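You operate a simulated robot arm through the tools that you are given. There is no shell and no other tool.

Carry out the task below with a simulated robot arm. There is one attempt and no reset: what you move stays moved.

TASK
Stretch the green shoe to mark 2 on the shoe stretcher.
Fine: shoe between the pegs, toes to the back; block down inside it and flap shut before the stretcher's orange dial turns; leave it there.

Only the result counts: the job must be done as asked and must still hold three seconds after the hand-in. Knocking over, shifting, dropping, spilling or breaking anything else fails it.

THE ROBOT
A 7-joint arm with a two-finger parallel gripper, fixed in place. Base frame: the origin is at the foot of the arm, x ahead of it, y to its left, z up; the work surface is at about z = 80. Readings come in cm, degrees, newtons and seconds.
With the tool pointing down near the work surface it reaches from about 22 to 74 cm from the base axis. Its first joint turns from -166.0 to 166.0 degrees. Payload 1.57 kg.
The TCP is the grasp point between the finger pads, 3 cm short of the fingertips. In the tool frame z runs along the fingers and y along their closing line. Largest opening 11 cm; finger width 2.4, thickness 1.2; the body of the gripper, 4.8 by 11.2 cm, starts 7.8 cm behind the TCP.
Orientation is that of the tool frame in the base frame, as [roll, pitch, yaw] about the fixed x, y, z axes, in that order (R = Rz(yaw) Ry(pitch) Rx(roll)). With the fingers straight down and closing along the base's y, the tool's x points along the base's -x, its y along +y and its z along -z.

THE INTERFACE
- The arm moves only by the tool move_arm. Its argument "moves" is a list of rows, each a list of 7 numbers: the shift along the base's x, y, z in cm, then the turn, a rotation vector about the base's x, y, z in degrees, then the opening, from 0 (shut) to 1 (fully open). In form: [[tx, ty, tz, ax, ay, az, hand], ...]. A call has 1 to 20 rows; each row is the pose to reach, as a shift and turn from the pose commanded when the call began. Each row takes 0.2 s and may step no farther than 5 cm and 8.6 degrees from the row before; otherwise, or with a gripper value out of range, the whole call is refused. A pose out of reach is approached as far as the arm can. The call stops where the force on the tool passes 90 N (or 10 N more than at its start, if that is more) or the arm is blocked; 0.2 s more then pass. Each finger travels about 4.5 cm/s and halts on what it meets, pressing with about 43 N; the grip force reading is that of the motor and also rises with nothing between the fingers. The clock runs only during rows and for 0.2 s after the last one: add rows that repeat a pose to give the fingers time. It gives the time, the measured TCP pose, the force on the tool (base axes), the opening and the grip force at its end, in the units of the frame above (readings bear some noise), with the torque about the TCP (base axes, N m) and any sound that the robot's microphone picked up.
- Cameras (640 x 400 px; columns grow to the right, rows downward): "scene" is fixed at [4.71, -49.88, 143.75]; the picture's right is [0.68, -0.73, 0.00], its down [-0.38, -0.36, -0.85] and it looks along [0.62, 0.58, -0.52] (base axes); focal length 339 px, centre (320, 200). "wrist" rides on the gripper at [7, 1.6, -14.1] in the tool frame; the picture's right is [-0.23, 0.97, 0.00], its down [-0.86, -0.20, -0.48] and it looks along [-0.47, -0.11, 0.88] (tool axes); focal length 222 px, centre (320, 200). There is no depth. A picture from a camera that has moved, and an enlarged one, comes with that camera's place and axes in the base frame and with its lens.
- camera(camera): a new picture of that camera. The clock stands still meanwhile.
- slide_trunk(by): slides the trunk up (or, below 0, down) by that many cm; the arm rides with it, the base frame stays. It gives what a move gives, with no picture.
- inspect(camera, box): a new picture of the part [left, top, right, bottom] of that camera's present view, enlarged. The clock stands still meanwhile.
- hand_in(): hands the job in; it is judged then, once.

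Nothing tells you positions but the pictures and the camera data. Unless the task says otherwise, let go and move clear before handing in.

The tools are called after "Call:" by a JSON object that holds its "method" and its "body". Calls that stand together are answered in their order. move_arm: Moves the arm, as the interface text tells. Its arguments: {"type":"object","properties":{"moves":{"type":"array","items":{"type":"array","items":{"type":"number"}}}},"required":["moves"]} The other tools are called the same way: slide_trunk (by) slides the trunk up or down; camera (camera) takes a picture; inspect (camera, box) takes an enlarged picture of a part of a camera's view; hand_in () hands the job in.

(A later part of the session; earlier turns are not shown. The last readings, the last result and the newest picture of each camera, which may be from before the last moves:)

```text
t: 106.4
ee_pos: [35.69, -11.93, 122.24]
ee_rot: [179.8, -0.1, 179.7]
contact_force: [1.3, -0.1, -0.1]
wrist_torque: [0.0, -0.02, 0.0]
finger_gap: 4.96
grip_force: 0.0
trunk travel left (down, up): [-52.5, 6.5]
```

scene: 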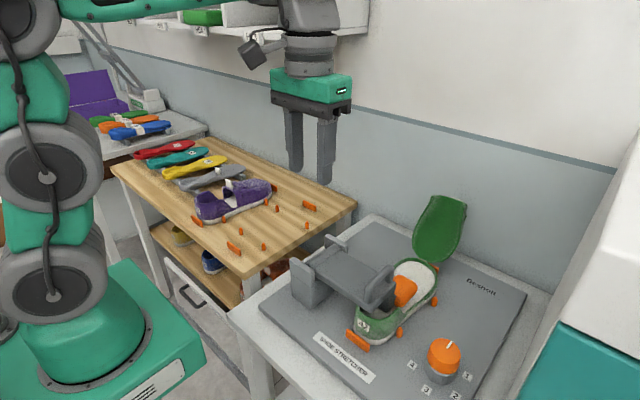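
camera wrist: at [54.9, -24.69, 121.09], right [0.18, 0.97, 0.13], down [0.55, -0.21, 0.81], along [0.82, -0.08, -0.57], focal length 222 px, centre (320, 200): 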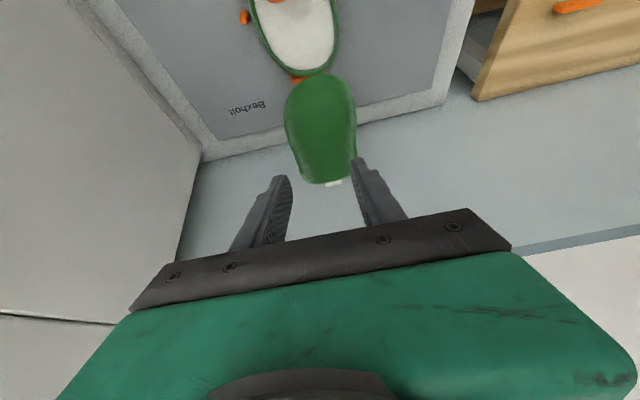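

Call:
{"method": "move_arm", "body": {"moves": [[1, -2.5, 1.5, 0, 0, 0, 0.45], [1.5, -5, 2.8, 0, 0, 0, 0.45], [1.5, -5, 2.8, 0, 0, 0, 0.45]]}}

Call:
{"method": "camera", "body": {"camera": "scene"}}

```text
t: 107.2
ee_pos: [37.07, -17.05, 125.08]
ee_rot: [179.8, 0.1, 179.6]
contact_force: [0.3, -1.0, -0.2]
wrist_torque: [0.0, 0.01, -0.01]
finger_gap: 4.94
grip_force: 0.1
out of reach, approached as far as the arm can: row 1
trunk travel left (down, up): [-52.5, 6.5]
```

```text
taken
```

scene: 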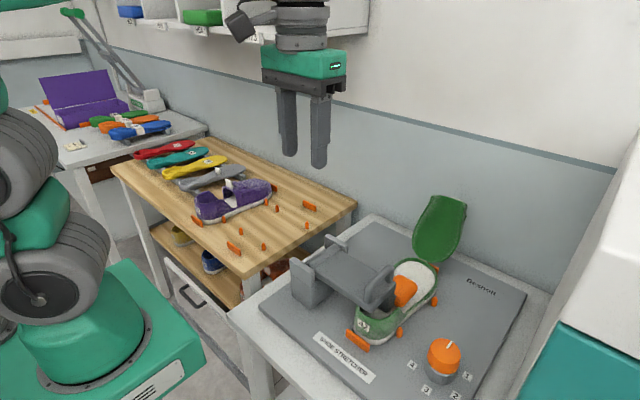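

The arm is now folded like it was at the start. I'll approach again via the earlier good route.

Call:
{"method": "move_arm", "body": {"moves": [[1, -2, -2, 0, 0, 0, 0.45], [2, -4, -5, 0, 0, 0, 0.45], [3.5, -6, -8, 0, 0, 0, 0.45], [5, -8, -11, 0, 0, 0, 0.45], [7.5, -10, -14, 0, 0, 0, 0.45], [7.5, -10, -17, 0, 0, 0, 0.45], [7.5, -10, -17, 0, 0, 0, 0.45]]}}

Call:
{"method": "move_arm", "body": {"moves": [[3, 0.5, -1, 0, 0, 0, 0.45], [6, 1, -3, 0, 0, 0, 0.45], [9, 1.5, -5, 0, 0, 0, 0.45], [12, 1.9, -7, 0, 0, 0, 0.45], [12, 1.9, -7, 0, 0, 0, 0.45]]}}

Call:
{"method": "camera", "body": {"camera": "scene"}}

```text
t: 108.8
ee_pos: [44.64, -26.93, 108.05]
ee_rot: [179.8, -0.1, 179.7]
contact_force: [-0.4, 0.1, -1.6]
wrist_torque: [0.02, 0.01, 0.04]
finger_gap: 4.95
grip_force: 0.1
trunk travel left (down, up): [-52.5, 6.5]
```

```text
t: 110.0
ee_pos: [56.63, -24.98, 100.93]
ee_rot: [179.7, -0.1, 179.7]
contact_force: [-0.2, -0.1, -0.9]
wrist_torque: [-0.03, 0.06, -0.01]
finger_gap: 4.95
grip_force: 0.0
out of reach, approached as far as the arm can: row 3
trunk travel left (down, up): [-52.5, 6.5]
```

```text
taken
```

scene: 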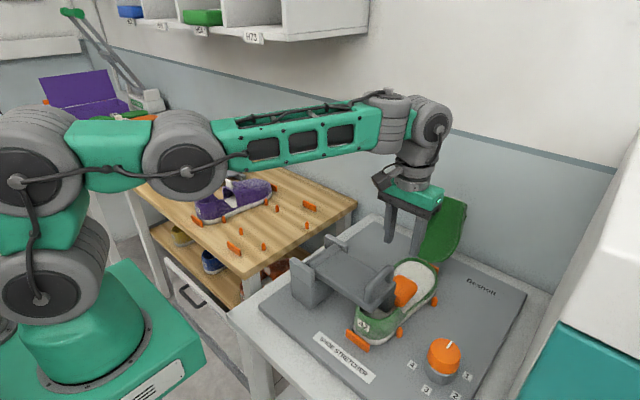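

Call:
{"method": "move_arm", "body": {"moves": [[1.7, -0.1, 0.3, 0, -5, 0, 0.45], [3.4, -0.1, 0.8, 0, -10, 0, 0.45], [5.4, -0.1, 1.5, 0, -16, 0, 0.45], [7.4, -0.1, 2.3, 0, -22, 0, 0.45], [9.4, -0.1, 3.2, 0, -28, 0, 0.45], [9.4, -0.1, 3.2, 0, -28, 0, 0.45]]}}

Call:
{"method": "camera", "body": {"camera": "scene"}}

```text
t: 111.4
ee_pos: [66.16, -25.04, 104.15]
ee_rot: [179.7, 28.0, 179.5]
contact_force: [-0.3, -0.3, 0.0]
wrist_torque: [-0.02, -0.03, 0.04]
finger_gap: 4.96
grip_force: 0.0
trunk travel left (down, up): [-52.5, 6.5]
```

```text
taken
```

scene: 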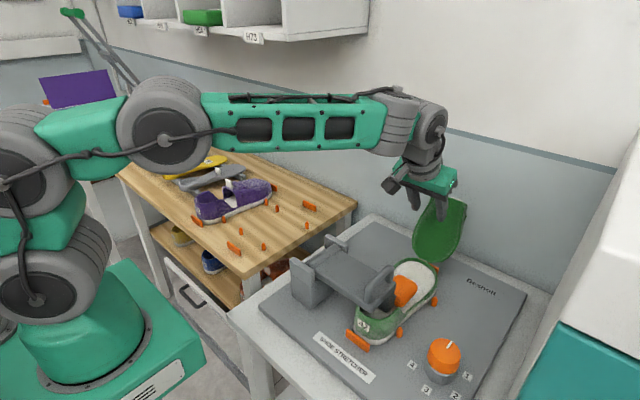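

Now it tracks exactly. Continuing over the flap's top edge.

Call:
{"method": "move_arm", "body": {"moves": [[1.5, 0, 0.6, 0, -2.5, 0, 0.45], [3, 0, 1.2, 0, -5, 0, 0.45], [4.6, 0, 1.9, 0, -8, 0, 0.45], [6.1, 0, 2.5, 0, -11, 0, 0.45], [7.7, 0, 3, 0, -14, 0, 0.45], [9.2, 0, 3.2, 0, -17, 0, 0.45], [10.5, 0, 3.2, 0, -20, 0, 0.45], [11.6, 0, 3.1, 0, -24, 0, 0.45], [11.6, 0, 3.1, 0, -24, 0, 0.45]]}}

Call:
{"method": "inspect", "body": {"camera": "scene", "box": [370, 130, 490, 270]}}

Call:
{"method": "camera", "body": {"camera": "wrist"}}

```text
t: 113.4
ee_pos: [77.74, -25.24, 107.34]
ee_rot: [179.4, 52.0, 179.3]
contact_force: [0.9, -0.4, 0.1]
wrist_torque: [0.0, -0.02, 0.01]
finger_gap: 4.97
grip_force: 0.1
trunk travel left (down, up): [-52.5, 6.5]
```

```text
2.86 times, centred on (430, 200) of scene
camera zoom: at [4.71, -49.88, 143.75], right [0.68, -0.73, 0.0], down [-0.38, -0.36, -0.85], along [0.62, 0.58, -0.52], focal length 970 px, centre (6, 200)
```

zoom: 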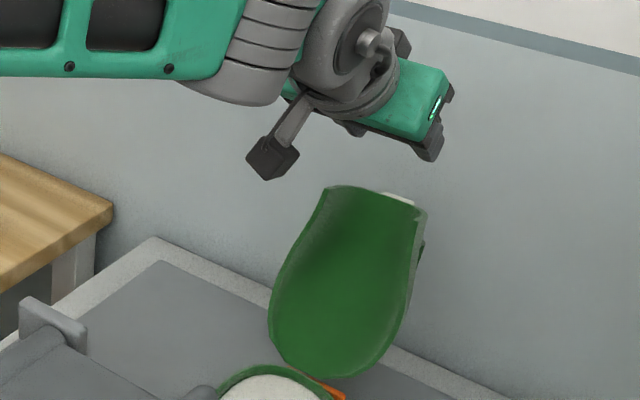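

```text
taken
camera wrist: at [62.34, -23.58, 110.54], right [0.14, 0.97, 0.19], down [0.15, -0.21, 0.97], along [0.98, -0.11, -0.17], focal length 222 px, centre (320, 200)
```

wrist: 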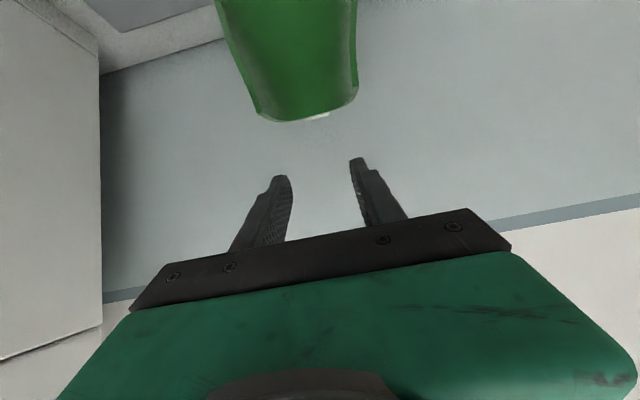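

The flap's tab is straight ahead between the fingers. Retracing the release motion in reverse, then closing.

Call:
{"method": "move_arm", "body": {"moves": [[1.0, 0, -1.5, 0, -1, 0, 0.45], [1.9, 0, -3.6, 0, -2, 0, 0.45], [2.2, 0, -5.1, 0, -2, 0, 0.45], [2.2, 0, -6.1, 0, -2, 0, 0.45], [2.2, 0, -6.1, 0, -2, 0, 0.45]]}}

Call:
{"method": "inspect", "body": {"camera": "scene", "box": [370, 130, 490, 270]}}

Call:
{"method": "camera", "body": {"camera": "wrist"}}

```text
t: 114.6
ee_pos: [79.78, -25.03, 101.09]
ee_rot: [179.2, 53.8, 179.4]
contact_force: [1.0, 0.2, -0.1]
wrist_torque: [0.01, 0.0, -0.02]
finger_gap: 4.95
grip_force: 0.1
trunk travel left (down, up): [-52.5, 6.5]
```

```text
2.86 times, centred on (430, 200) of scene
camera zoom: at [4.71, -49.88, 143.75], right [0.68, -0.73, 0.0], down [-0.38, -0.36, -0.85], along [0.62, 0.58, -0.52], focal length 970 px, centre (6, 200)
```

zoom: 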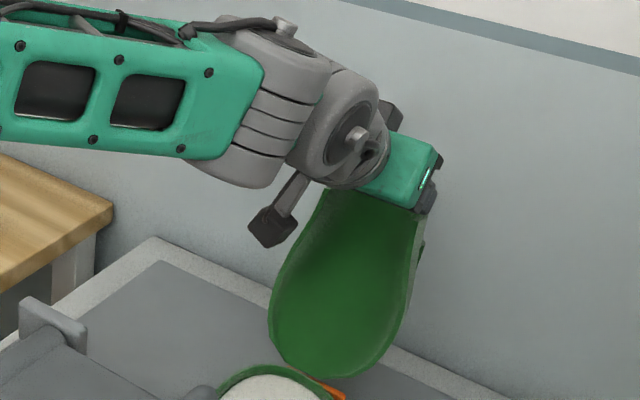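

```text
taken
camera wrist: at [64.4, -23.52, 103.86], right [0.13, 0.97, 0.19], down [0.12, -0.21, 0.97], along [0.98, -0.11, -0.14], focal length 222 px, centre (320, 200)
```

wrist: 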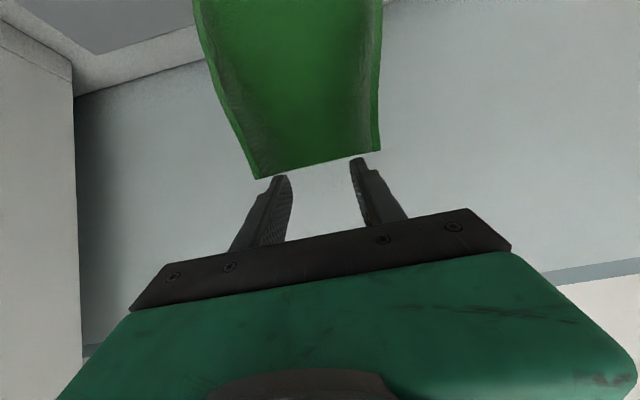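

Call:
{"method": "move_arm", "body": {"moves": [[0, 0, 0, 0, 0, 0, 0.3], [0, 0, 0, 0, 0, 0, 0.15], [0, 0, 0, 0, 0, 0, 0.15], [0, 0, 0, 0, 0, 0, 0.15]]}}

```text
t: 115.6
ee_pos: [79.94, -25.07, 101.17]
ee_rot: [179.3, 53.8, 179.3]
contact_force: [0.7, 1.3, 0.9]
wrist_torque: [0.01, -0.01, 0.01]
finger_gap: 1.66
grip_force: 0.0
trunk travel left (down, up): [-52.5, 6.5]
```

No tab between the fingers: the flap rests slightly further back (~95°), so the tab is a bit farther and lower. I'll open, move +1.4 in x and -1.6 in z, and close again.

Call:
{"method": "move_arm", "body": {"moves": [[-0.5, 0, 1, 0, 0, 0, 0.3], [-0.5, 0, 1.5, 0, 0, 0, 0.45], [0.5, 0, 1, 0, 0, 0, 0.45], [1.2, 0, 0, 0, 0, 0, 0.45], [1.4, 0, -0.8, 0, 0, 0, 0.45], [1.4, 0, -1.6, 0, 0, 0, 0.45], [1.4, 0, -1.6, 0, 0, 0, 0.45]]}}

Call:
{"method": "camera", "body": {"camera": "wrist"}}

```text
t: 117.2
ee_pos: [81.37, -25.24, 100.65]
ee_rot: [179.9, 54.8, 180.0]
contact_force: [13.1, -2.6, 28.5]
wrist_torque: [-0.57, -0.83, 0.22]
finger_gap: 5.06
grip_force: 0.2
trunk travel left (down, up): [-52.5, 6.5]
```

```text
taken
camera wrist: at [65.93, -23.58, 103.03], right [0.13, 0.97, 0.19], down [0.1, -0.2, 0.97], along [0.99, -0.11, -0.12], focal length 222 px, centre (320, 200)
```

wrist: 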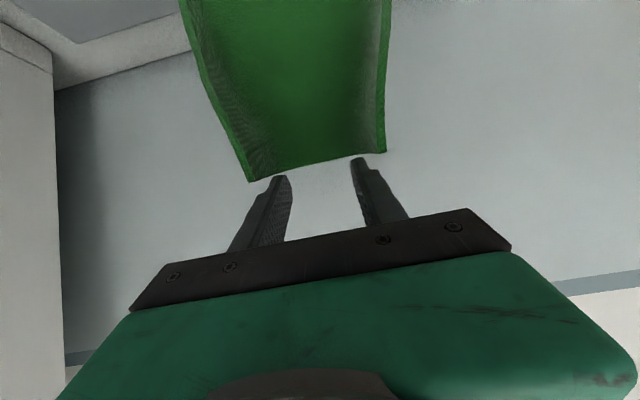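

Call:
{"method": "move_arm", "body": {"moves": [[0, 0, 0.3, 0, 0, 0, 0.3], [0, 0, 0.3, 0, 0, 0, 0.15], [0, 0, 0.3, 0, 0, 0, 0.15], [0, 0, 0.3, 0, 0, 0, 0.15]]}}

Call:
{"method": "inspect", "body": {"camera": "scene", "box": [400, 160, 480, 260]}}

```text
t: 118.2
ee_pos: [81.27, -25.53, 100.7]
ee_rot: [179.6, 54.6, 179.5]
contact_force: [5.3, -15.1, 26.5]
wrist_torque: [-0.96, -0.63, -0.34]
finger_gap: 2.94
grip_force: 7.0
trunk travel left (down, up): [-52.5, 6.5]
```

```text
4.00 times, centred on (440, 210) of scene
camera zoom: at [4.71, -49.88, 143.75], right [0.68, -0.73, 0.0], down [-0.38, -0.36, -0.85], along [0.62, 0.58, -0.52], focal length 1358 px, centre (-160, 160)
```

zoom: 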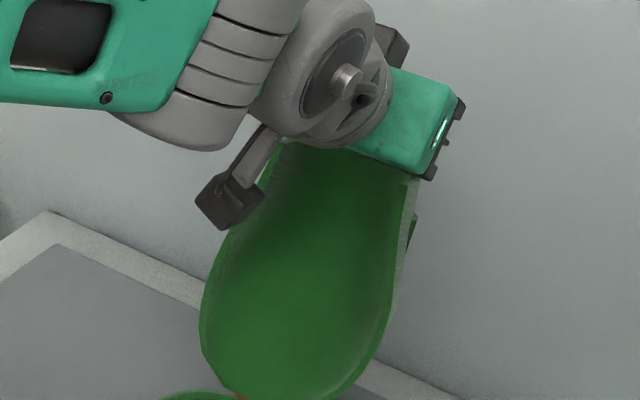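

Gap 2.94 cm, so the tab is gripped. Now I'll bring the flap forward along the reverse arc.

Call:
{"method": "move_arm", "body": {"moves": [[0, -0.2, 0.2, 0, 0, 0, 0.1], [-0.7, -0.2, 0.5, 0, 0, 0, 0.1], [-1.47, -0.2, 0.85, 0, 0, 0, 0.1], [-2.9, -0.2, 1.5, 0, 3, 0, 0.1], [-4.4, -0.2, 2.05, 0, 6, 0, 0.1], [-5.93, -0.2, 2.4, 0, 9, 0, 0.1], [-7.46, -0.2, 2.6, 0, 12, 0, 0.1], [-9.0, -0.2, 2.65, 0, 15, 0, 0.1], [-10.56, -0.2, 2.6, 0, 18, 0, 0.1], [-10.56, -0.2, 2.6, 0, 18, 0, 0.1]]}}

Call:
{"method": "inspect", "body": {"camera": "scene", "box": [340, 160, 500, 320]}}

```text
t: 120.4
ee_pos: [70.86, -25.67, 103.98]
ee_rot: [-179.8, 37.3, 179.8]
contact_force: [-4.2, -21.1, 47.0]
wrist_torque: [-0.95, -0.32, -0.44]
finger_gap: 2.26
grip_force: 6.1
trunk travel left (down, up): [-52.5, 6.5]
```

```text
2.50 times, centred on (420, 240) of scene
camera zoom: at [4.71, -49.88, 143.75], right [0.68, -0.73, 0.0], down [-0.38, -0.36, -0.85], along [0.62, 0.58, -0.52], focal length 848 px, centre (70, 100)
```

zoom: 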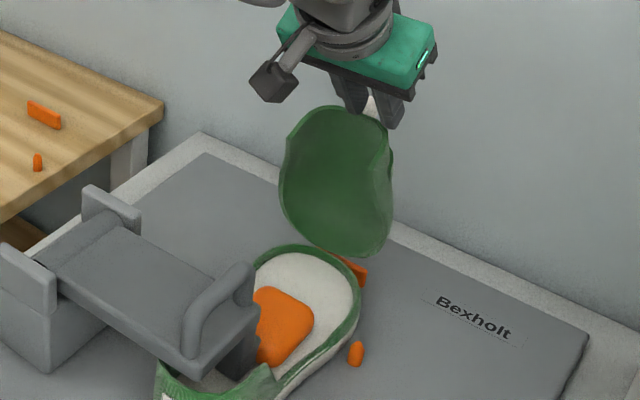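

The flap is past its balance point toward closing. I'll lift off and let it fall shut over the block.

Call:
{"method": "move_arm", "body": {"moves": [[0, 0.2, 1, 0, 0, 0, 0.3], [0, 0.2, 2.5, 0, 0, 0, 0.45], [-0.5, 0.2, 4, 0, 0, 0, 0.45], [-0.5, 0.2, 4, 0, 0, 0, 0.45]]}}

Call:
{"method": "inspect", "body": {"camera": "scene", "box": [340, 160, 500, 320]}}

```text
t: 121.4
ee_pos: [70.24, -25.15, 106.31]
ee_rot: [179.5, 35.7, 179.6]
contact_force: [0.6, 0.1, -0.1]
wrist_torque: [0.03, 0.02, 0.01]
finger_gap: 4.94
grip_force: 0.1
trunk travel left (down, up): [-52.5, 6.5]
```

```text
2.50 times, centred on (420, 240) of scene
camera zoom: at [4.71, -49.88, 143.75], right [0.68, -0.73, 0.0], down [-0.38, -0.36, -0.85], along [0.62, 0.58, -0.52], focal length 848 px, centre (70, 100)
```

zoom: 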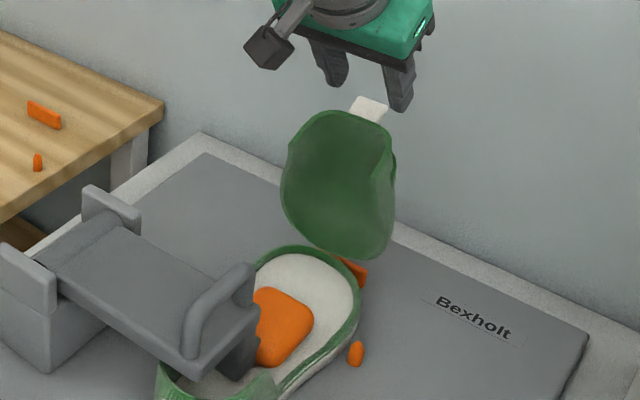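

Call:
{"method": "move_arm", "body": {"moves": [[0, 0, 0, 0, 0, 0, 0.45], [0, 0, 0, 0, 0, 0, 0.45], [0, 0, 0, 0, 0, 0, 0.45]]}}

Call:
{"method": "inspect", "body": {"camera": "scene", "box": [340, 160, 500, 320]}}

Call:
{"method": "camera", "body": {"camera": "wrist"}}

```text
t: 122.2
ee_pos: [70.2, -25.11, 106.54]
ee_rot: [179.4, 35.9, 179.5]
contact_force: [-0.3, -0.2, -1.2]
wrist_torque: [0.02, 0.04, 0.01]
finger_gap: 4.93
grip_force: 0.1
trunk travel left (down, up): [-52.5, 6.5]
```

```text
2.50 times, centred on (420, 240) of scene
camera zoom: at [4.71, -49.88, 143.75], right [0.68, -0.73, 0.0], down [-0.38, -0.36, -0.85], along [0.62, 0.58, -0.52], focal length 848 px, centre (70, 100)
```

zoom: 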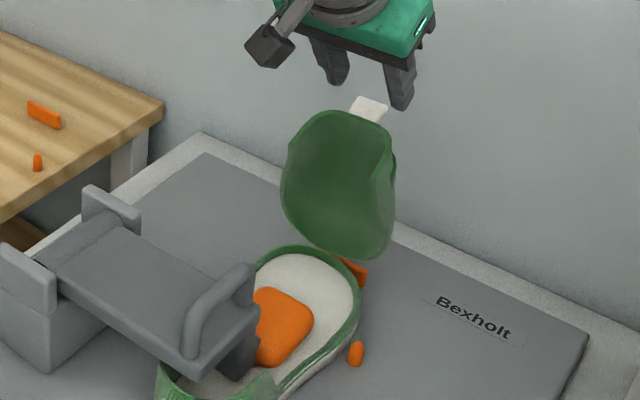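

```text
taken
camera wrist: at [56.37, -23.55, 113.84], right [0.19, 0.97, 0.14], down [0.41, -0.21, 0.89], along [0.89, -0.11, -0.44], focal length 222 px, centre (320, 200)
```

wrist: 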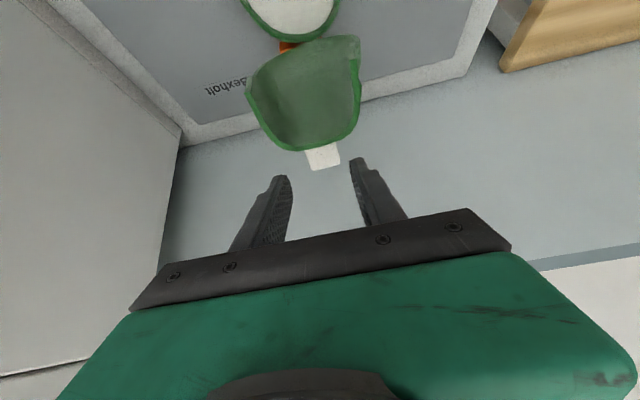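

The flap is balanced by hinge friction at about 60°, with its tab clearly between the fingers. I'll grip it properly and guide it shut.

Call:
{"method": "move_arm", "body": {"moves": [[0.7, 0.2, -1.2, 0, 0, 0, 0.45], [1.2, 0.3, -2.4, 0, 0, 0, 0.45], [1.5, 0.3, -3.4, 0, 0, 0, 0.45], [1.5, 0.3, -3.4, 0, 0, 0, 0.3], [1.5, 0.3, -3.4, 0, 0, 0, 0.15], [1.5, 0.3, -3.4, 0, 0, 0, 0.15], [1.5, 0.3, -3.4, 0, 0, 0, 0.15]]}}

Call:
{"method": "inspect", "body": {"camera": "scene", "box": [340, 160, 500, 320]}}

Call:
{"method": "camera", "body": {"camera": "wrist"}}

```text
t: 123.8
ee_pos: [71.66, -24.78, 103.15]
ee_rot: [179.5, 35.9, 179.5]
contact_force: [0.0, -2.0, 0.4]
wrist_torque: [-0.24, 0.01, 0.25]
finger_gap: 2.94
grip_force: 37.8
trunk travel left (down, up): [-52.5, 6.5]
```

```text
2.50 times, centred on (420, 240) of scene
camera zoom: at [4.71, -49.88, 143.75], right [0.68, -0.73, 0.0], down [-0.38, -0.36, -0.85], along [0.62, 0.58, -0.52], focal length 848 px, centre (70, 100)
```

zoom: 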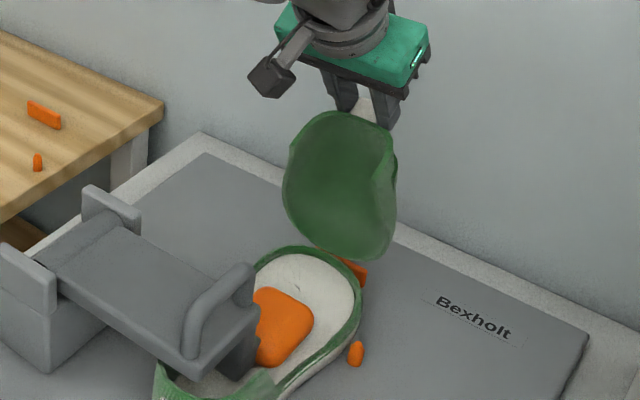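

```text
taken
camera wrist: at [57.87, -23.3, 110.48], right [0.19, 0.97, 0.14], down [0.41, -0.21, 0.89], along [0.89, -0.11, -0.44], focal length 222 px, centre (320, 200)
```

wrist: 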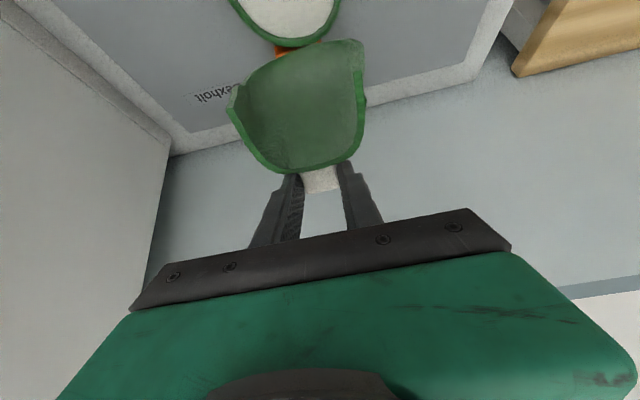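

Tab firmly gripped. Guiding the flap down along the reverse arc.

Call:
{"method": "move_arm", "body": {"moves": [[-1.33, 0, 0, 0, 2.5, 0, 0.15], [-2.82, 0, -0.17, 0, 5.2, 0, 0.15], [-4.28, 0, -0.47, 0, 8, 0, 0.15], [-5.71, -0.1, -0.92, 0, 10.8, 0, 0.15], [-7.08, -0.1, -1.51, 0, 13.6, 0, 0.15], [-8.39, -0.1, -2.22, 0, 16.4, 0, 0.15], [-9.62, -0.1, -3.07, 0, 19.2, 0, 0.15], [-9.62, -0.1, -3.07, 0, 19.2, 0, 0.15]]}}

Call:
{"method": "inspect", "body": {"camera": "scene", "box": [340, 180, 480, 340]}}

```text
t: 125.6
ee_pos: [62.0, -25.17, 100.19]
ee_rot: [179.5, 16.7, 179.5]
contact_force: [-0.2, -6.0, 11.5]
wrist_torque: [-0.4, -1.27, 0.18]
finger_gap: 2.94
grip_force: 38.8
trunk travel left (down, up): [-52.5, 6.5]
```

```text
2.50 times, centred on (410, 260) of scene
camera zoom: at [4.71, -49.88, 143.75], right [0.68, -0.73, 0.0], down [-0.38, -0.36, -0.85], along [0.62, 0.58, -0.52], focal length 848 px, centre (95, 50)
```

zoom: 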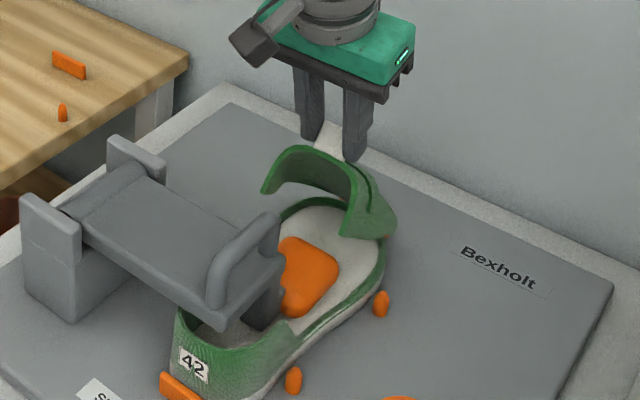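

Call:
{"method": "move_arm", "body": {"moves": [[-1.15, 0, -0.96, 0, 2.8, 0, 0.15], [-2.2, 0, -2.04, 0, 5.6, 0, 0.15], [-3.16, 0, -3.23, 0, 8.4, 0, 0.15], [-4.0, 0, -4.5, 0, 11.2, 0, 0.15], [-4.74, 0, -5.87, 0, 14, 0, 0.15], [-4.74, 0, -5.87, 0, 14, 0, 0.15]]}}

Call:
{"method": "inspect", "body": {"camera": "scene", "box": [340, 220, 460, 340]}}

```text
t: 127.0
ee_pos: [57.39, -25.0, 93.91]
ee_rot: [179.7, 2.7, 179.7]
contact_force: [3.2, -4.1, -0.3]
wrist_torque: [-0.33, -0.47, 0.17]
finger_gap: 2.92
grip_force: 34.7
trunk travel left (down, up): [-52.5, 6.5]
```

```text
3.33 times, centred on (400, 280) of scene
camera zoom: at [4.71, -49.88, 143.75], right [0.68, -0.73, 0.0], down [-0.38, -0.36, -0.85], along [0.62, 0.58, -0.52], focal length 1131 px, centre (53, -67)
```

zoom: 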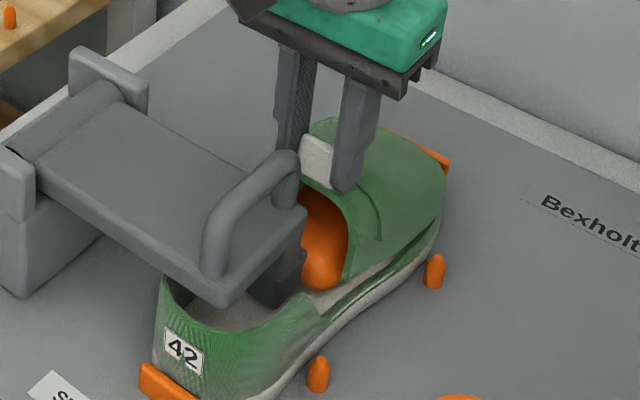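

Nearly shut. Final lowering with a light press.

Call:
{"method": "move_arm", "body": {"moves": [[-0.3, 0, -0.7, 0, 1.4, 0, 0.15], [-0.55, 0, -1.3, 0, 2.7, 0, 0.15], [-0.6, 0, -1.7, 0, 2.7, 0, 0.15], [-0.6, 0, -1.7, 0, 2.7, 0, 0.15]]}}

Call:
{"method": "inspect", "body": {"camera": "scene", "box": [340, 220, 460, 340]}}

```text
t: 128.0
ee_pos: [56.57, -25.05, 92.59]
ee_rot: [179.6, 0.1, 179.6]
contact_force: [-2.4, -4.2, 6.5]
wrist_torque: [-0.52, -0.94, 0.34]
finger_gap: 2.9
grip_force: 38.9
trunk travel left (down, up): [-52.5, 6.5]
```

```text
3.33 times, centred on (400, 280) of scene
camera zoom: at [4.71, -49.88, 143.75], right [0.68, -0.73, 0.0], down [-0.38, -0.36, -0.85], along [0.62, 0.58, -0.52], focal length 1131 px, centre (53, -67)
```

zoom: 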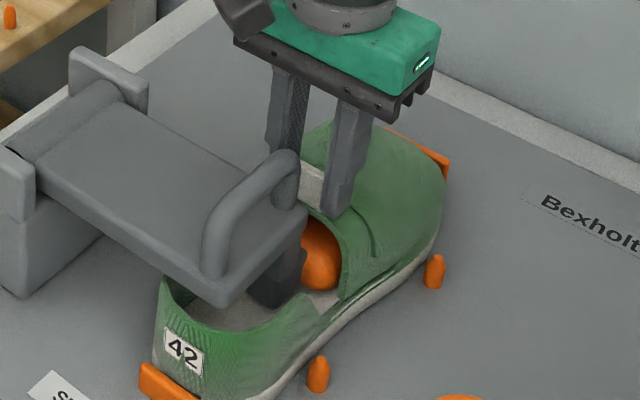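

Call:
{"method": "move_arm", "body": {"moves": [[0, 0, 0, 0, 0, 0, 0.3], [0, 0, 0, 0, 0, 0, 0.45], [0, 0, 0, 0, 0, 0, 0.45], [0.5, 0, 2.5, 0, 0, 0, 0.45], [1, 0, 6, 0, 0, 0, 0.45], [1, 0, 8, 0, 0, 0, 0.45]]}}

Call:
{"method": "inspect", "body": {"camera": "scene", "box": [350, 230, 450, 340]}}

Call:
{"method": "camera", "body": {"camera": "wrist"}}

```text
t: 129.4
ee_pos: [57.78, -24.88, 100.49]
ee_rot: [179.8, 0.0, 179.6]
contact_force: [-0.4, -0.1, 0.3]
wrist_torque: [0.03, -0.02, -0.03]
finger_gap: 4.94
grip_force: 0.0
trunk travel left (down, up): [-52.5, 6.5]
```

```text
3.64 times, centred on (400, 285) of scene
camera zoom: at [4.71, -49.88, 143.75], right [0.68, -0.73, 0.0], down [-0.38, -0.36, -0.85], along [0.62, 0.58, -0.52], focal length 1234 px, centre (29, -109)
```

zoom: 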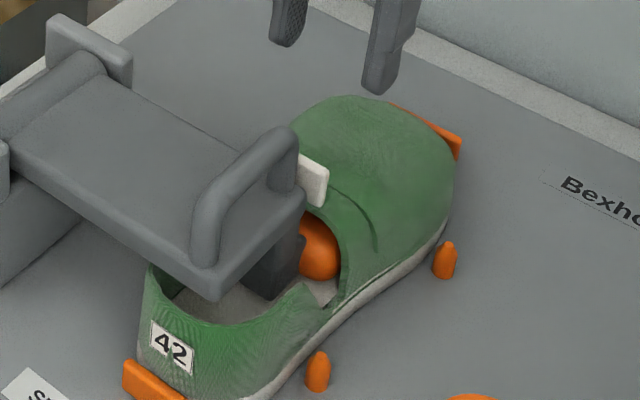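

```text
taken
camera wrist: at [50.86, -23.33, 114.66], right [0.23, 0.97, 0.0], down [0.85, -0.21, 0.48], along [0.47, -0.11, -0.88], focal length 222 px, centre (320, 200)
```

wrist: 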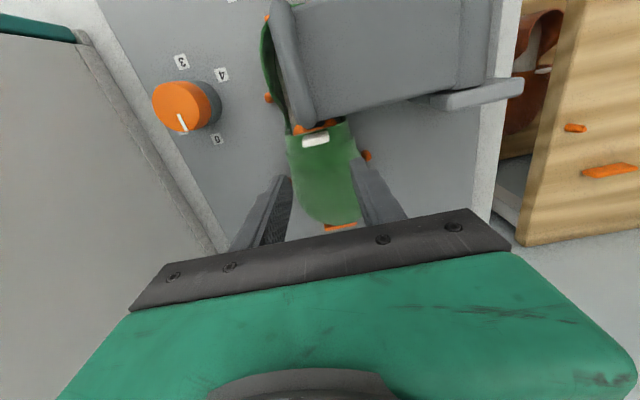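

The flap is shut over the block. I'll press it gently with closed fingers to confirm it's fully down.

Call:
{"method": "move_arm", "body": {"moves": [[2, 0, 0, 0, 0, 0, 0.2], [3, 0, 0, 0, 0, 0, 0], [3, 0, -2, 0, 0, 0, 0], [3, 0, -4, 0, 0, 0, 0], [3, 0, -6, 0, 0, 0, 0]]}}

Call:
{"method": "move_arm", "body": {"moves": [[0, 0, -0.7, 0, 0, 0, 0], [0, 0, -1.4, 0, 0, 0, 0], [0, 0, -2.1, 0, 0, 0, 0], [0, 0, -2.8, 0, 0, 0, 0], [0, 0, -3.3, 0, 0, 0, 0]]}}

```text
t: 130.6
ee_pos: [60.95, -24.91, 94.49]
ee_rot: [179.7, 0.0, 179.7]
contact_force: [-0.5, -0.1, -0.4]
wrist_torque: [0.02, 0.02, -0.01]
finger_gap: 0.0
grip_force: 21.0
trunk travel left (down, up): [-52.5, 6.5]
```

```text
t: 131.8
ee_pos: [60.75, -24.91, 91.13]
ee_rot: [179.8, 0.0, 179.6]
contact_force: [0.6, 0.1, -0.5]
wrist_torque: [-0.03, -0.02, 0.03]
finger_gap: 0.0
grip_force: 21.4
trunk travel left (down, up): [-52.5, 6.5]
```

Call:
{"method": "move_arm", "body": {"moves": [[0, 0, -0.3, 0, 0, 0, 0], [0, 0, -0.6, 0, 0, 0, 0], [0, 0, -0.9, 0, 0, 0, 0]]}}

Call:
{"method": "inspect", "body": {"camera": "scene", "box": [350, 230, 450, 340]}}

```text
t: 132.6
ee_pos: [60.83, -24.86, 90.39]
ee_rot: [179.8, 0.2, 179.7]
contact_force: [-2.8, 1.4, 11.1]
wrist_torque: [-0.04, 0.23, -0.01]
finger_gap: 0.0
grip_force: 21.2
trunk travel left (down, up): [-52.5, 6.5]
```

```text
3.64 times, centred on (400, 285) of scene
camera zoom: at [4.71, -49.88, 143.75], right [0.68, -0.73, 0.0], down [-0.38, -0.36, -0.85], along [0.62, 0.58, -0.52], focal length 1234 px, centre (29, -109)
```

zoom: 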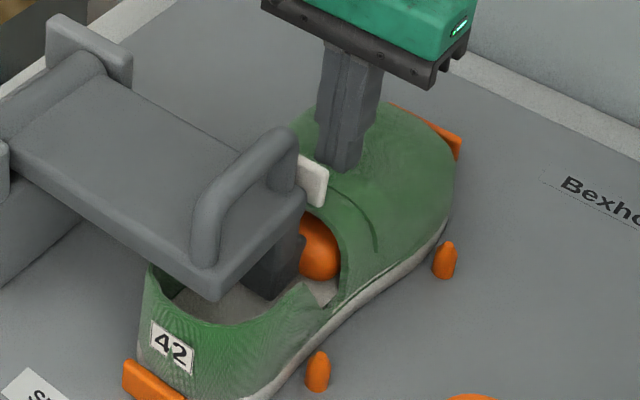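

Call:
{"method": "move_arm", "body": {"moves": [[0, 0, -0.3, 0, 0, 0, 0], [0, 0, -0.6, 0, 0, 0, 0]]}}

Call:
{"method": "move_arm", "body": {"moves": [[0, 0, 2, 0, 0, 0, 0], [0, 0, 6, 0, 0, 0, 0.2], [-2, -1, 10, 0, 0, 0, 0.5], [-4, -3, 13, 0, 0, 0, 0.7], [-7, -6, 15, 0, 0, 0, 0.7], [-10, -9, 15, 0, 0, 0, 0.7], [-12, -12, 14, 0, 0, 0, 0.7], [-12, -12, 14, 0, 0, 0, 0.7]]}}

Call:
{"method": "camera", "body": {"camera": "wrist"}}

Call:
{"method": "inspect", "body": {"camera": "scene", "box": [390, 300, 500, 400]}}

Call:
{"method": "camera", "body": {"camera": "scene"}}

```text
t: 133.2
ee_pos: [60.76, -24.97, 90.43]
ee_rot: [-179.9, 0.6, 179.6]
contact_force: [-8.5, 3.3, 43.4]
wrist_torque: [0.0, 0.75, 0.08]
finger_gap: 0.02
grip_force: 20.8
trunk travel left (down, up): [-52.5, 6.5]
```

```text
t: 135.0
ee_pos: [48.72, -37.02, 103.61]
ee_rot: [179.9, 0.0, 179.7]
contact_force: [-0.4, 0.1, 0.4]
wrist_torque: [0.02, -0.01, 0.02]
finger_gap: 7.72
grip_force: 0.0
trunk travel left (down, up): [-52.5, 6.5]
```

```text
taken
camera wrist: at [41.86, -35.52, 117.79], right [0.23, 0.97, 0.0], down [0.85, -0.21, 0.48], along [0.47, -0.11, -0.88], focal length 222 px, centre (320, 200)
```

wrist: 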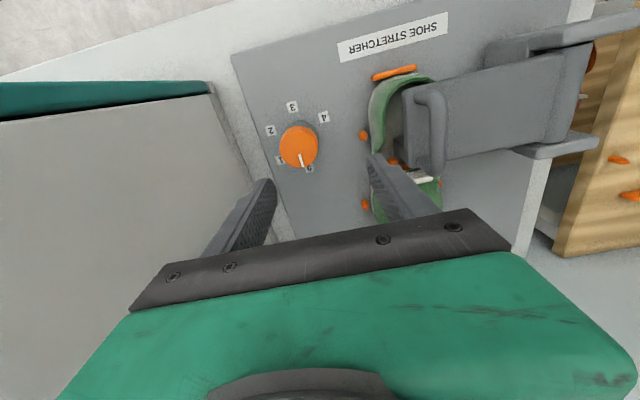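

```text
4.00 times, centred on (445, 350) of scene
camera zoom: at [4.71, -49.88, 143.75], right [0.68, -0.73, 0.0], down [-0.38, -0.36, -0.85], along [0.62, 0.58, -0.52], focal length 1358 px, centre (-180, -400)
```

zoom: 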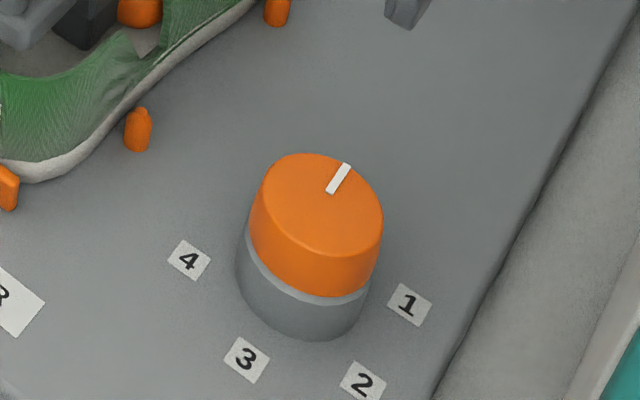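

```text
taken
```

scene: 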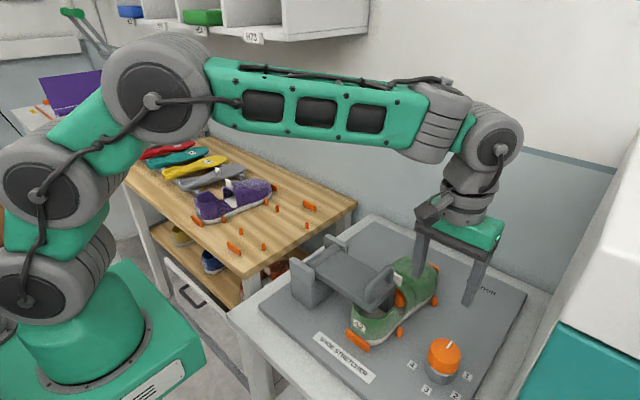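

Flap confirmed shut (firm at 43 N). Now the dial: it points at 0, and mark 2 is 120° clockwise seen from above. I'll look closer to locate it.

Call:
{"method": "inspect", "body": {"camera": "wrist", "box": [240, 80, 360, 200]}}

```text
3.33 times, centred on (300, 140) of wrist
camera zoom: at [41.86, -35.52, 117.79], right [0.23, 0.97, 0.0], down [0.85, -0.21, 0.48], along [0.47, -0.11, -0.88], focal length 740 px, centre (387, 400)
```

zoom: 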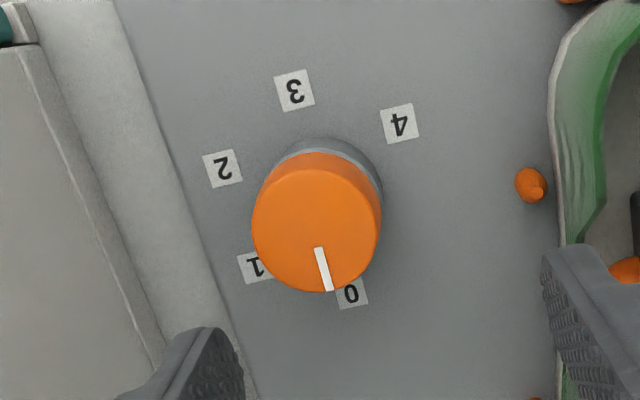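

Dial axis is at about (49.95, -40.5), cap top z≈85.7, diameter ≈5.6 cm. I'll pre-rotate the gripper +60° above the dial so it can then turn -120°.

Call:
{"method": "move_arm", "body": {"moves": [[0.3, -1, -0.5, 0, 0, 8, 0.72], [0.6, -2, -1, 0, 0, 16, 0.72], [1.2, -3.5, -1.5, 0, 0, 24, 0.72], [1.2, -3.5, -2, 0, 0, 32, 0.72], [1.2, -3.5, -2.5, 0, 0, 40, 0.72], [1.2, -3.5, -3, 0, 0, 48, 0.72], [1.2, -3.5, -3.5, 0, 0, 56, 0.72], [1.2, -3.5, -4, 0, 0, 60.3, 0.72], [1.2, -3.5, -4, 0, 0, 60.3, 0.72]]}}

Call:
{"method": "camera", "body": {"camera": "wrist"}}

Call:
{"method": "camera", "body": {"camera": "scene"}}

```text
t: 137.0
ee_pos: [49.98, -40.61, 99.71]
ee_rot: [179.7, 0.0, -120.0]
contact_force: [-0.2, 0.6, 0.3]
wrist_torque: [0.05, -0.02, -0.01]
finger_gap: 7.91
grip_force: 0.0
trunk travel left (down, up): [-52.5, 6.5]
```

```text
taken
camera wrist: at [45.21, -45.79, 113.76], right [-0.73, 0.68, 0.0], down [0.6, 0.64, 0.48], along [0.32, 0.35, -0.88], focal length 222 px, centre (320, 200)
```

wrist: 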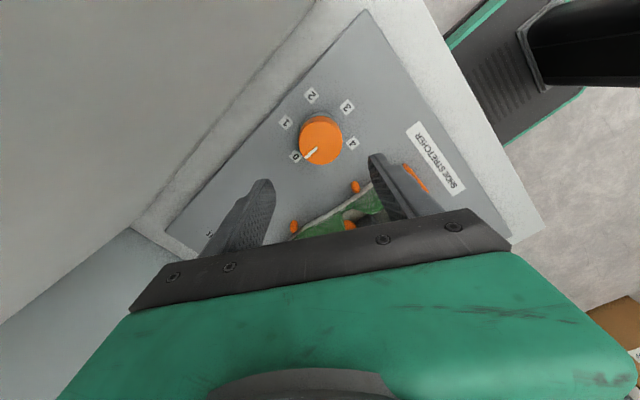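

```text
taken
```

scene: 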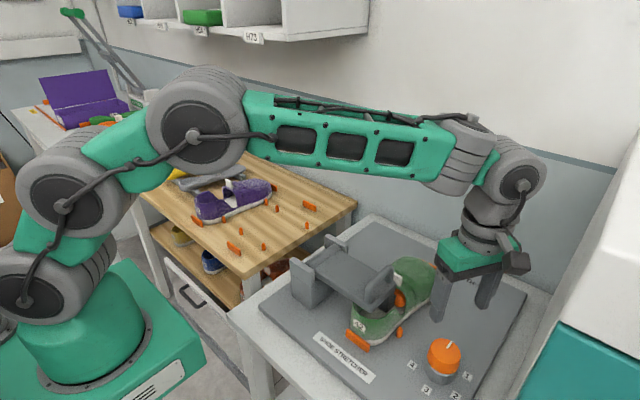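

Call:
{"method": "move_arm", "body": {"moves": [[-0.15, 0, -3, 0, 0, 0, 0.72], [-0.15, 0, -6, 0, 0, 0, 0.72], [-0.15, 0, -9, 0, 0, 0, 0.72], [-0.15, 0, -11.5, 0, 0, 0, 0.72], [-0.15, 0, -11.5, 0, 0, 0, 0.72]]}}

Call:
{"method": "camera", "body": {"camera": "wrist"}}

Call:
{"method": "inspect", "body": {"camera": "scene", "box": [390, 280, 510, 400]}}

```text
t: 138.2
ee_pos: [49.85, -40.43, 88.22]
ee_rot: [179.8, -0.1, -119.9]
contact_force: [-0.1, 0.3, 0.2]
wrist_torque: [0.0, 0.02, 0.01]
finger_gap: 7.92
grip_force: 0.0
trunk travel left (down, up): [-52.5, 6.5]
```

```text
taken
camera wrist: at [45.04, -45.82, 102.33], right [-0.73, 0.68, 0.0], down [0.6, 0.64, 0.48], along [0.32, 0.35, -0.88], focal length 222 px, centre (320, 200)
```

wrist: 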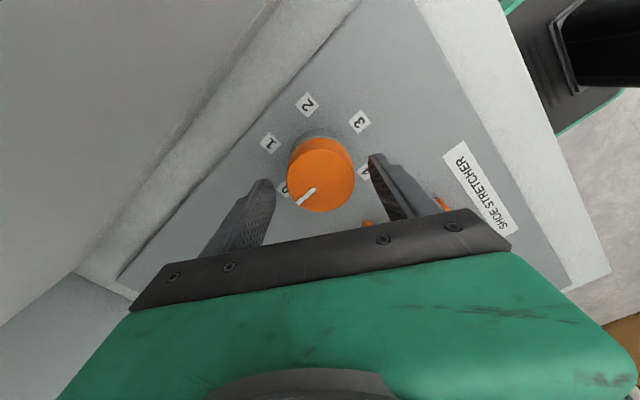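

```text
3.33 times, centred on (450, 340) of scene
camera zoom: at [4.71, -49.88, 143.75], right [0.68, -0.73, 0.0], down [-0.38, -0.36, -0.85], along [0.62, 0.58, -0.52], focal length 1131 px, centre (-113, -267)
```

zoom: 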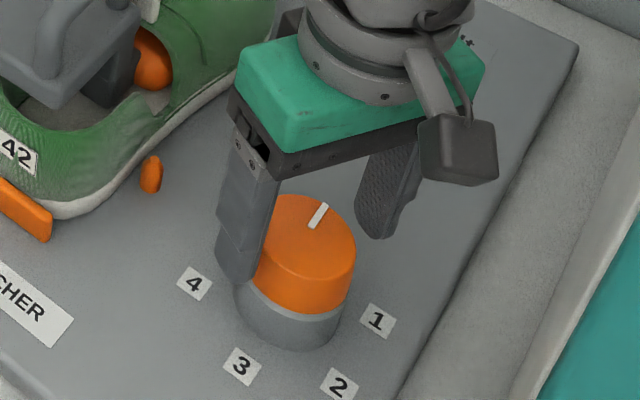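

The fingers are centred on the dial. Lower 2.3 cm and close.

Call:
{"method": "move_arm", "body": {"moves": [[0, 0, -1.2, 0, 0, 0, 0.72], [0, 0, -2.3, 0, 0, 0, 0.72], [0, 0, -2.3, 0, 0, 0, 0.72]]}}

Call:
{"method": "move_arm", "body": {"moves": [[0, 0, 0, 0, 0, 0, 0.6], [0, 0, 0, 0, 0, 0, 0.5], [0, 0, 0, 0, 0, 0, 0.4], [0, 0, 0, 0, 0, 0, 0.4], [0, 0, 0, 0, 0, 0, 0.4]]}}

Call:
{"method": "camera", "body": {"camera": "wrist"}}

Call:
{"method": "inspect", "body": {"camera": "scene", "box": [390, 280, 510, 400]}}

```text
t: 139.0
ee_pos: [49.95, -40.46, 85.87]
ee_rot: [179.8, 0.0, -119.9]
contact_force: [1.0, 0.8, 0.1]
wrist_torque: [-0.04, -0.02, 0.0]
finger_gap: 7.92
grip_force: 0.1
trunk travel left (down, up): [-52.5, 6.5]
```

```text
t: 140.2
ee_pos: [49.83, -40.53, 85.83]
ee_rot: [179.7, 0.0, -120.0]
contact_force: [0.8, 0.4, -0.3]
wrist_torque: [-0.03, -0.07, 0.13]
finger_gap: 5.95
grip_force: 44.9
trunk travel left (down, up): [-52.5, 6.5]
```

```text
taken
camera wrist: at [45.06, -45.77, 100.01], right [-0.73, 0.68, 0.0], down [0.6, 0.64, 0.48], along [0.32, 0.35, -0.88], focal length 222 px, centre (320, 200)
```

wrist: 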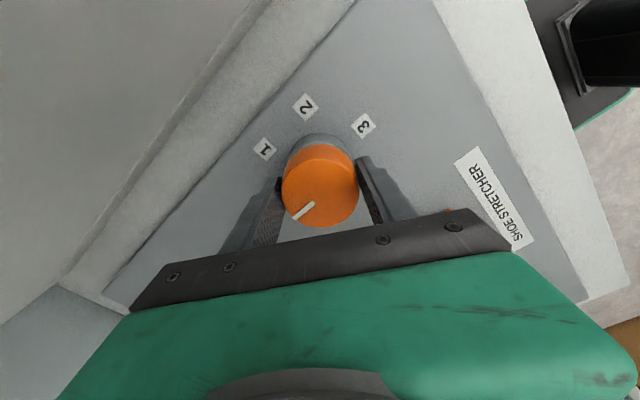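

```text
3.33 times, centred on (450, 340) of scene
camera zoom: at [4.71, -49.88, 143.75], right [0.68, -0.73, 0.0], down [-0.38, -0.36, -0.85], along [0.62, 0.58, -0.52], focal length 1131 px, centre (-113, -267)
```

zoom: 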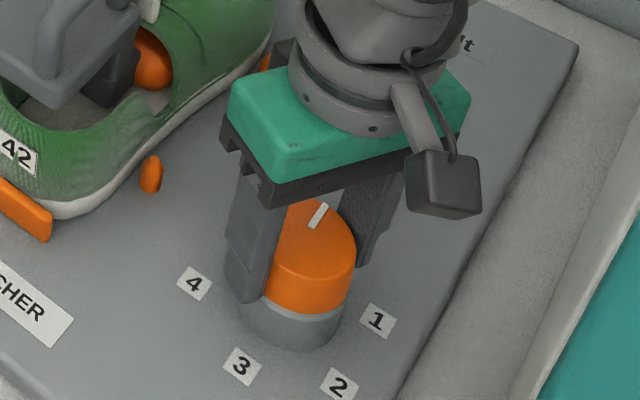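

Well centred grip (gap 5.95). Turning clockwise, first 30°.

Call:
{"method": "move_arm", "body": {"moves": [[0, 0, 0, 0, 0, -6, 0.4], [0, 0, 0, 0, 0, -12, 0.4], [0, 0, 0, 0, 0, -18, 0.4], [0, 0, 0, 0, 0, -24, 0.4], [0, 0, 0, 0, 0, -30, 0.4], [0, 0, 0, 0, 0, -30, 0.4]]}}

Call:
{"method": "camera", "body": {"camera": "wrist"}}

Call:
{"method": "inspect", "body": {"camera": "scene", "box": [390, 280, 510, 400]}}

```text
t: 141.6
ee_pos: [49.79, -40.6, 85.8]
ee_rot: [179.7, 0.1, -150.1]
contact_force: [0.5, -2.4, -1.2]
wrist_torque: [0.12, 0.1, 0.44]
finger_gap: 5.96
grip_force: 28.5
trunk travel left (down, up): [-52.5, 6.5]
```

```text
taken
camera wrist: at [43.02, -42.66, 99.98], right [-0.29, 0.96, 0.0], down [0.84, 0.25, 0.48], along [0.46, 0.14, -0.88], focal length 222 px, centre (320, 200)
```

wrist: 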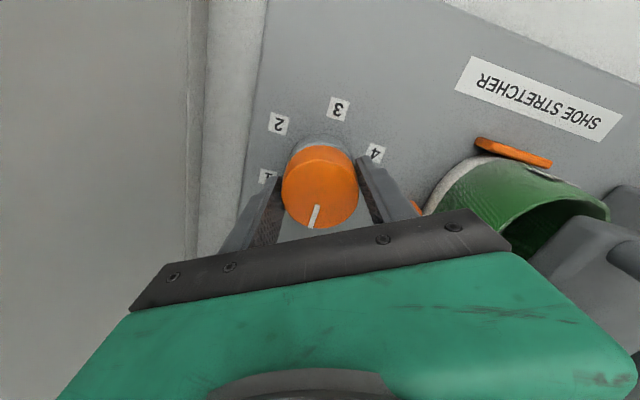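

```text
3.33 times, centred on (450, 340) of scene
camera zoom: at [4.71, -49.88, 143.75], right [0.68, -0.73, 0.0], down [-0.38, -0.36, -0.85], along [0.62, 0.58, -0.52], focal length 1131 px, centre (-113, -267)
```

zoom: 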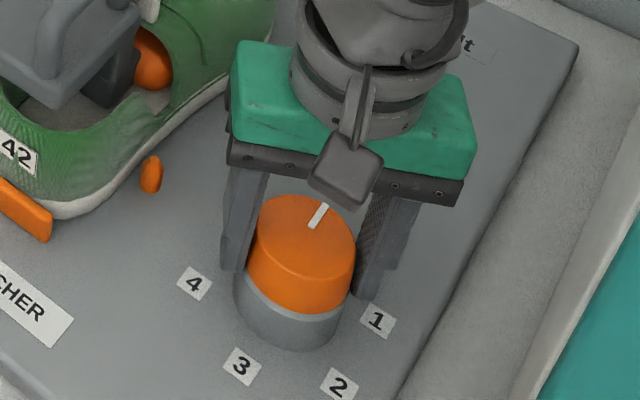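

The dial didn't follow: gap 5.95 suggests the tips held the fixed gray base. I'll open, raise 1.3 cm, turn back, and regrip on the orange cap only.

Call:
{"method": "move_arm", "body": {"moves": [[0, 0, 0, 0, 0, 0, 0.6], [0, 0, 0, 0, 0, 0, 0.7], [0, 0, 0.7, 0, 0, 7, 0.7], [0, 0, 1.3, 0, 0, 15, 0.7], [0, 0, 1.3, 0, 0, 23, 0.7], [0, 0, 1.3, 0, 0, 30, 0.7], [0, 0, 1.3, 0, 0, 30, 0.6], [0, 0, 1.3, 0, 0, 30, 0.5], [0, 0, 1.3, 0, 0, 30, 0.4], [0, 0, 1.3, 0, 0, 30, 0.4], [0, 0, 1.3, 0, 0, 30, 0.4]]}}

Call:
{"method": "inspect", "body": {"camera": "scene", "box": [400, 290, 490, 380]}}

```text
t: 144.0
ee_pos: [49.85, -40.41, 87.11]
ee_rot: [179.9, 0.0, -120.0]
contact_force: [1.1, -0.8, 0.4]
wrist_torque: [-0.04, -0.09, 0.0]
finger_gap: 5.67
grip_force: 43.3
trunk travel left (down, up): [-52.5, 6.5]
```

```text
4.44 times, centred on (445, 335) of scene
camera zoom: at [4.71, -49.88, 143.75], right [0.68, -0.73, 0.0], down [-0.38, -0.36, -0.85], along [0.62, 0.58, -0.52], focal length 1508 px, centre (-236, -400)
```

zoom: 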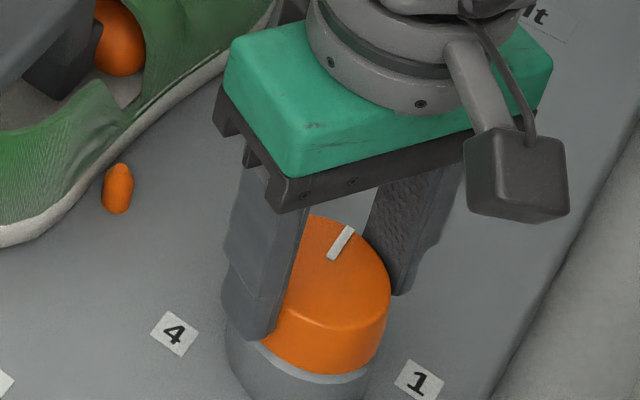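

Gap is now 5.67, so it's on the orange cap. Turning 30° clockwise again and checking.

Call:
{"method": "move_arm", "body": {"moves": [[0, 0, 0, 0, 0, -6, 0.4], [0, 0, 0, 0, 0, -12, 0.4], [0, 0, 0, 0, 0, -18, 0.4], [0, 0, 0, 0, 0, -24, 0.4], [0, 0, 0, 0, 0, -30, 0.4], [0, 0, 0, 0, 0, -30, 0.4]]}}

Call:
{"method": "camera", "body": {"camera": "wrist"}}

Call:
{"method": "inspect", "body": {"camera": "scene", "box": [390, 280, 510, 400]}}

```text
t: 145.4
ee_pos: [49.84, -40.44, 87.13]
ee_rot: [179.8, -0.1, -150.1]
contact_force: [3.2, -2.7, -0.9]
wrist_torque: [-0.16, -0.21, 0.02]
finger_gap: 5.59
grip_force: 45.0
trunk travel left (down, up): [-52.5, 6.5]
```

```text
taken
camera wrist: at [43.07, -42.65, 101.28], right [-0.29, 0.96, 0.0], down [0.84, 0.25, 0.48], along [0.46, 0.14, -0.88], focal length 222 px, centre (320, 200)
```

wrist: 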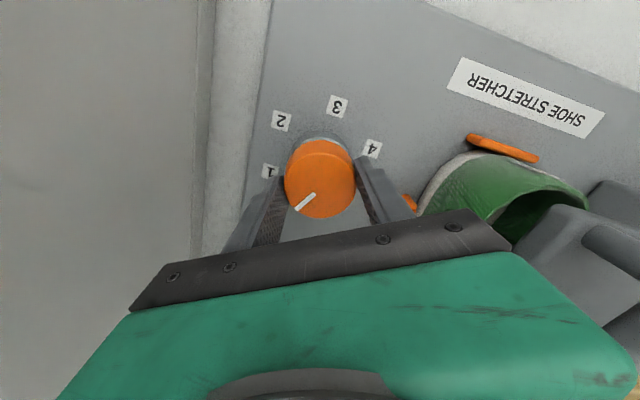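

```text
3.33 times, centred on (450, 340) of scene
camera zoom: at [4.71, -49.88, 143.75], right [0.68, -0.73, 0.0], down [-0.38, -0.36, -0.85], along [0.62, 0.58, -0.52], focal length 1131 px, centre (-113, -267)
```

zoom: 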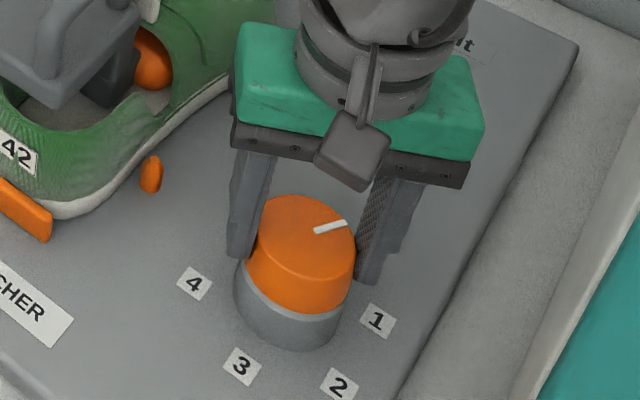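

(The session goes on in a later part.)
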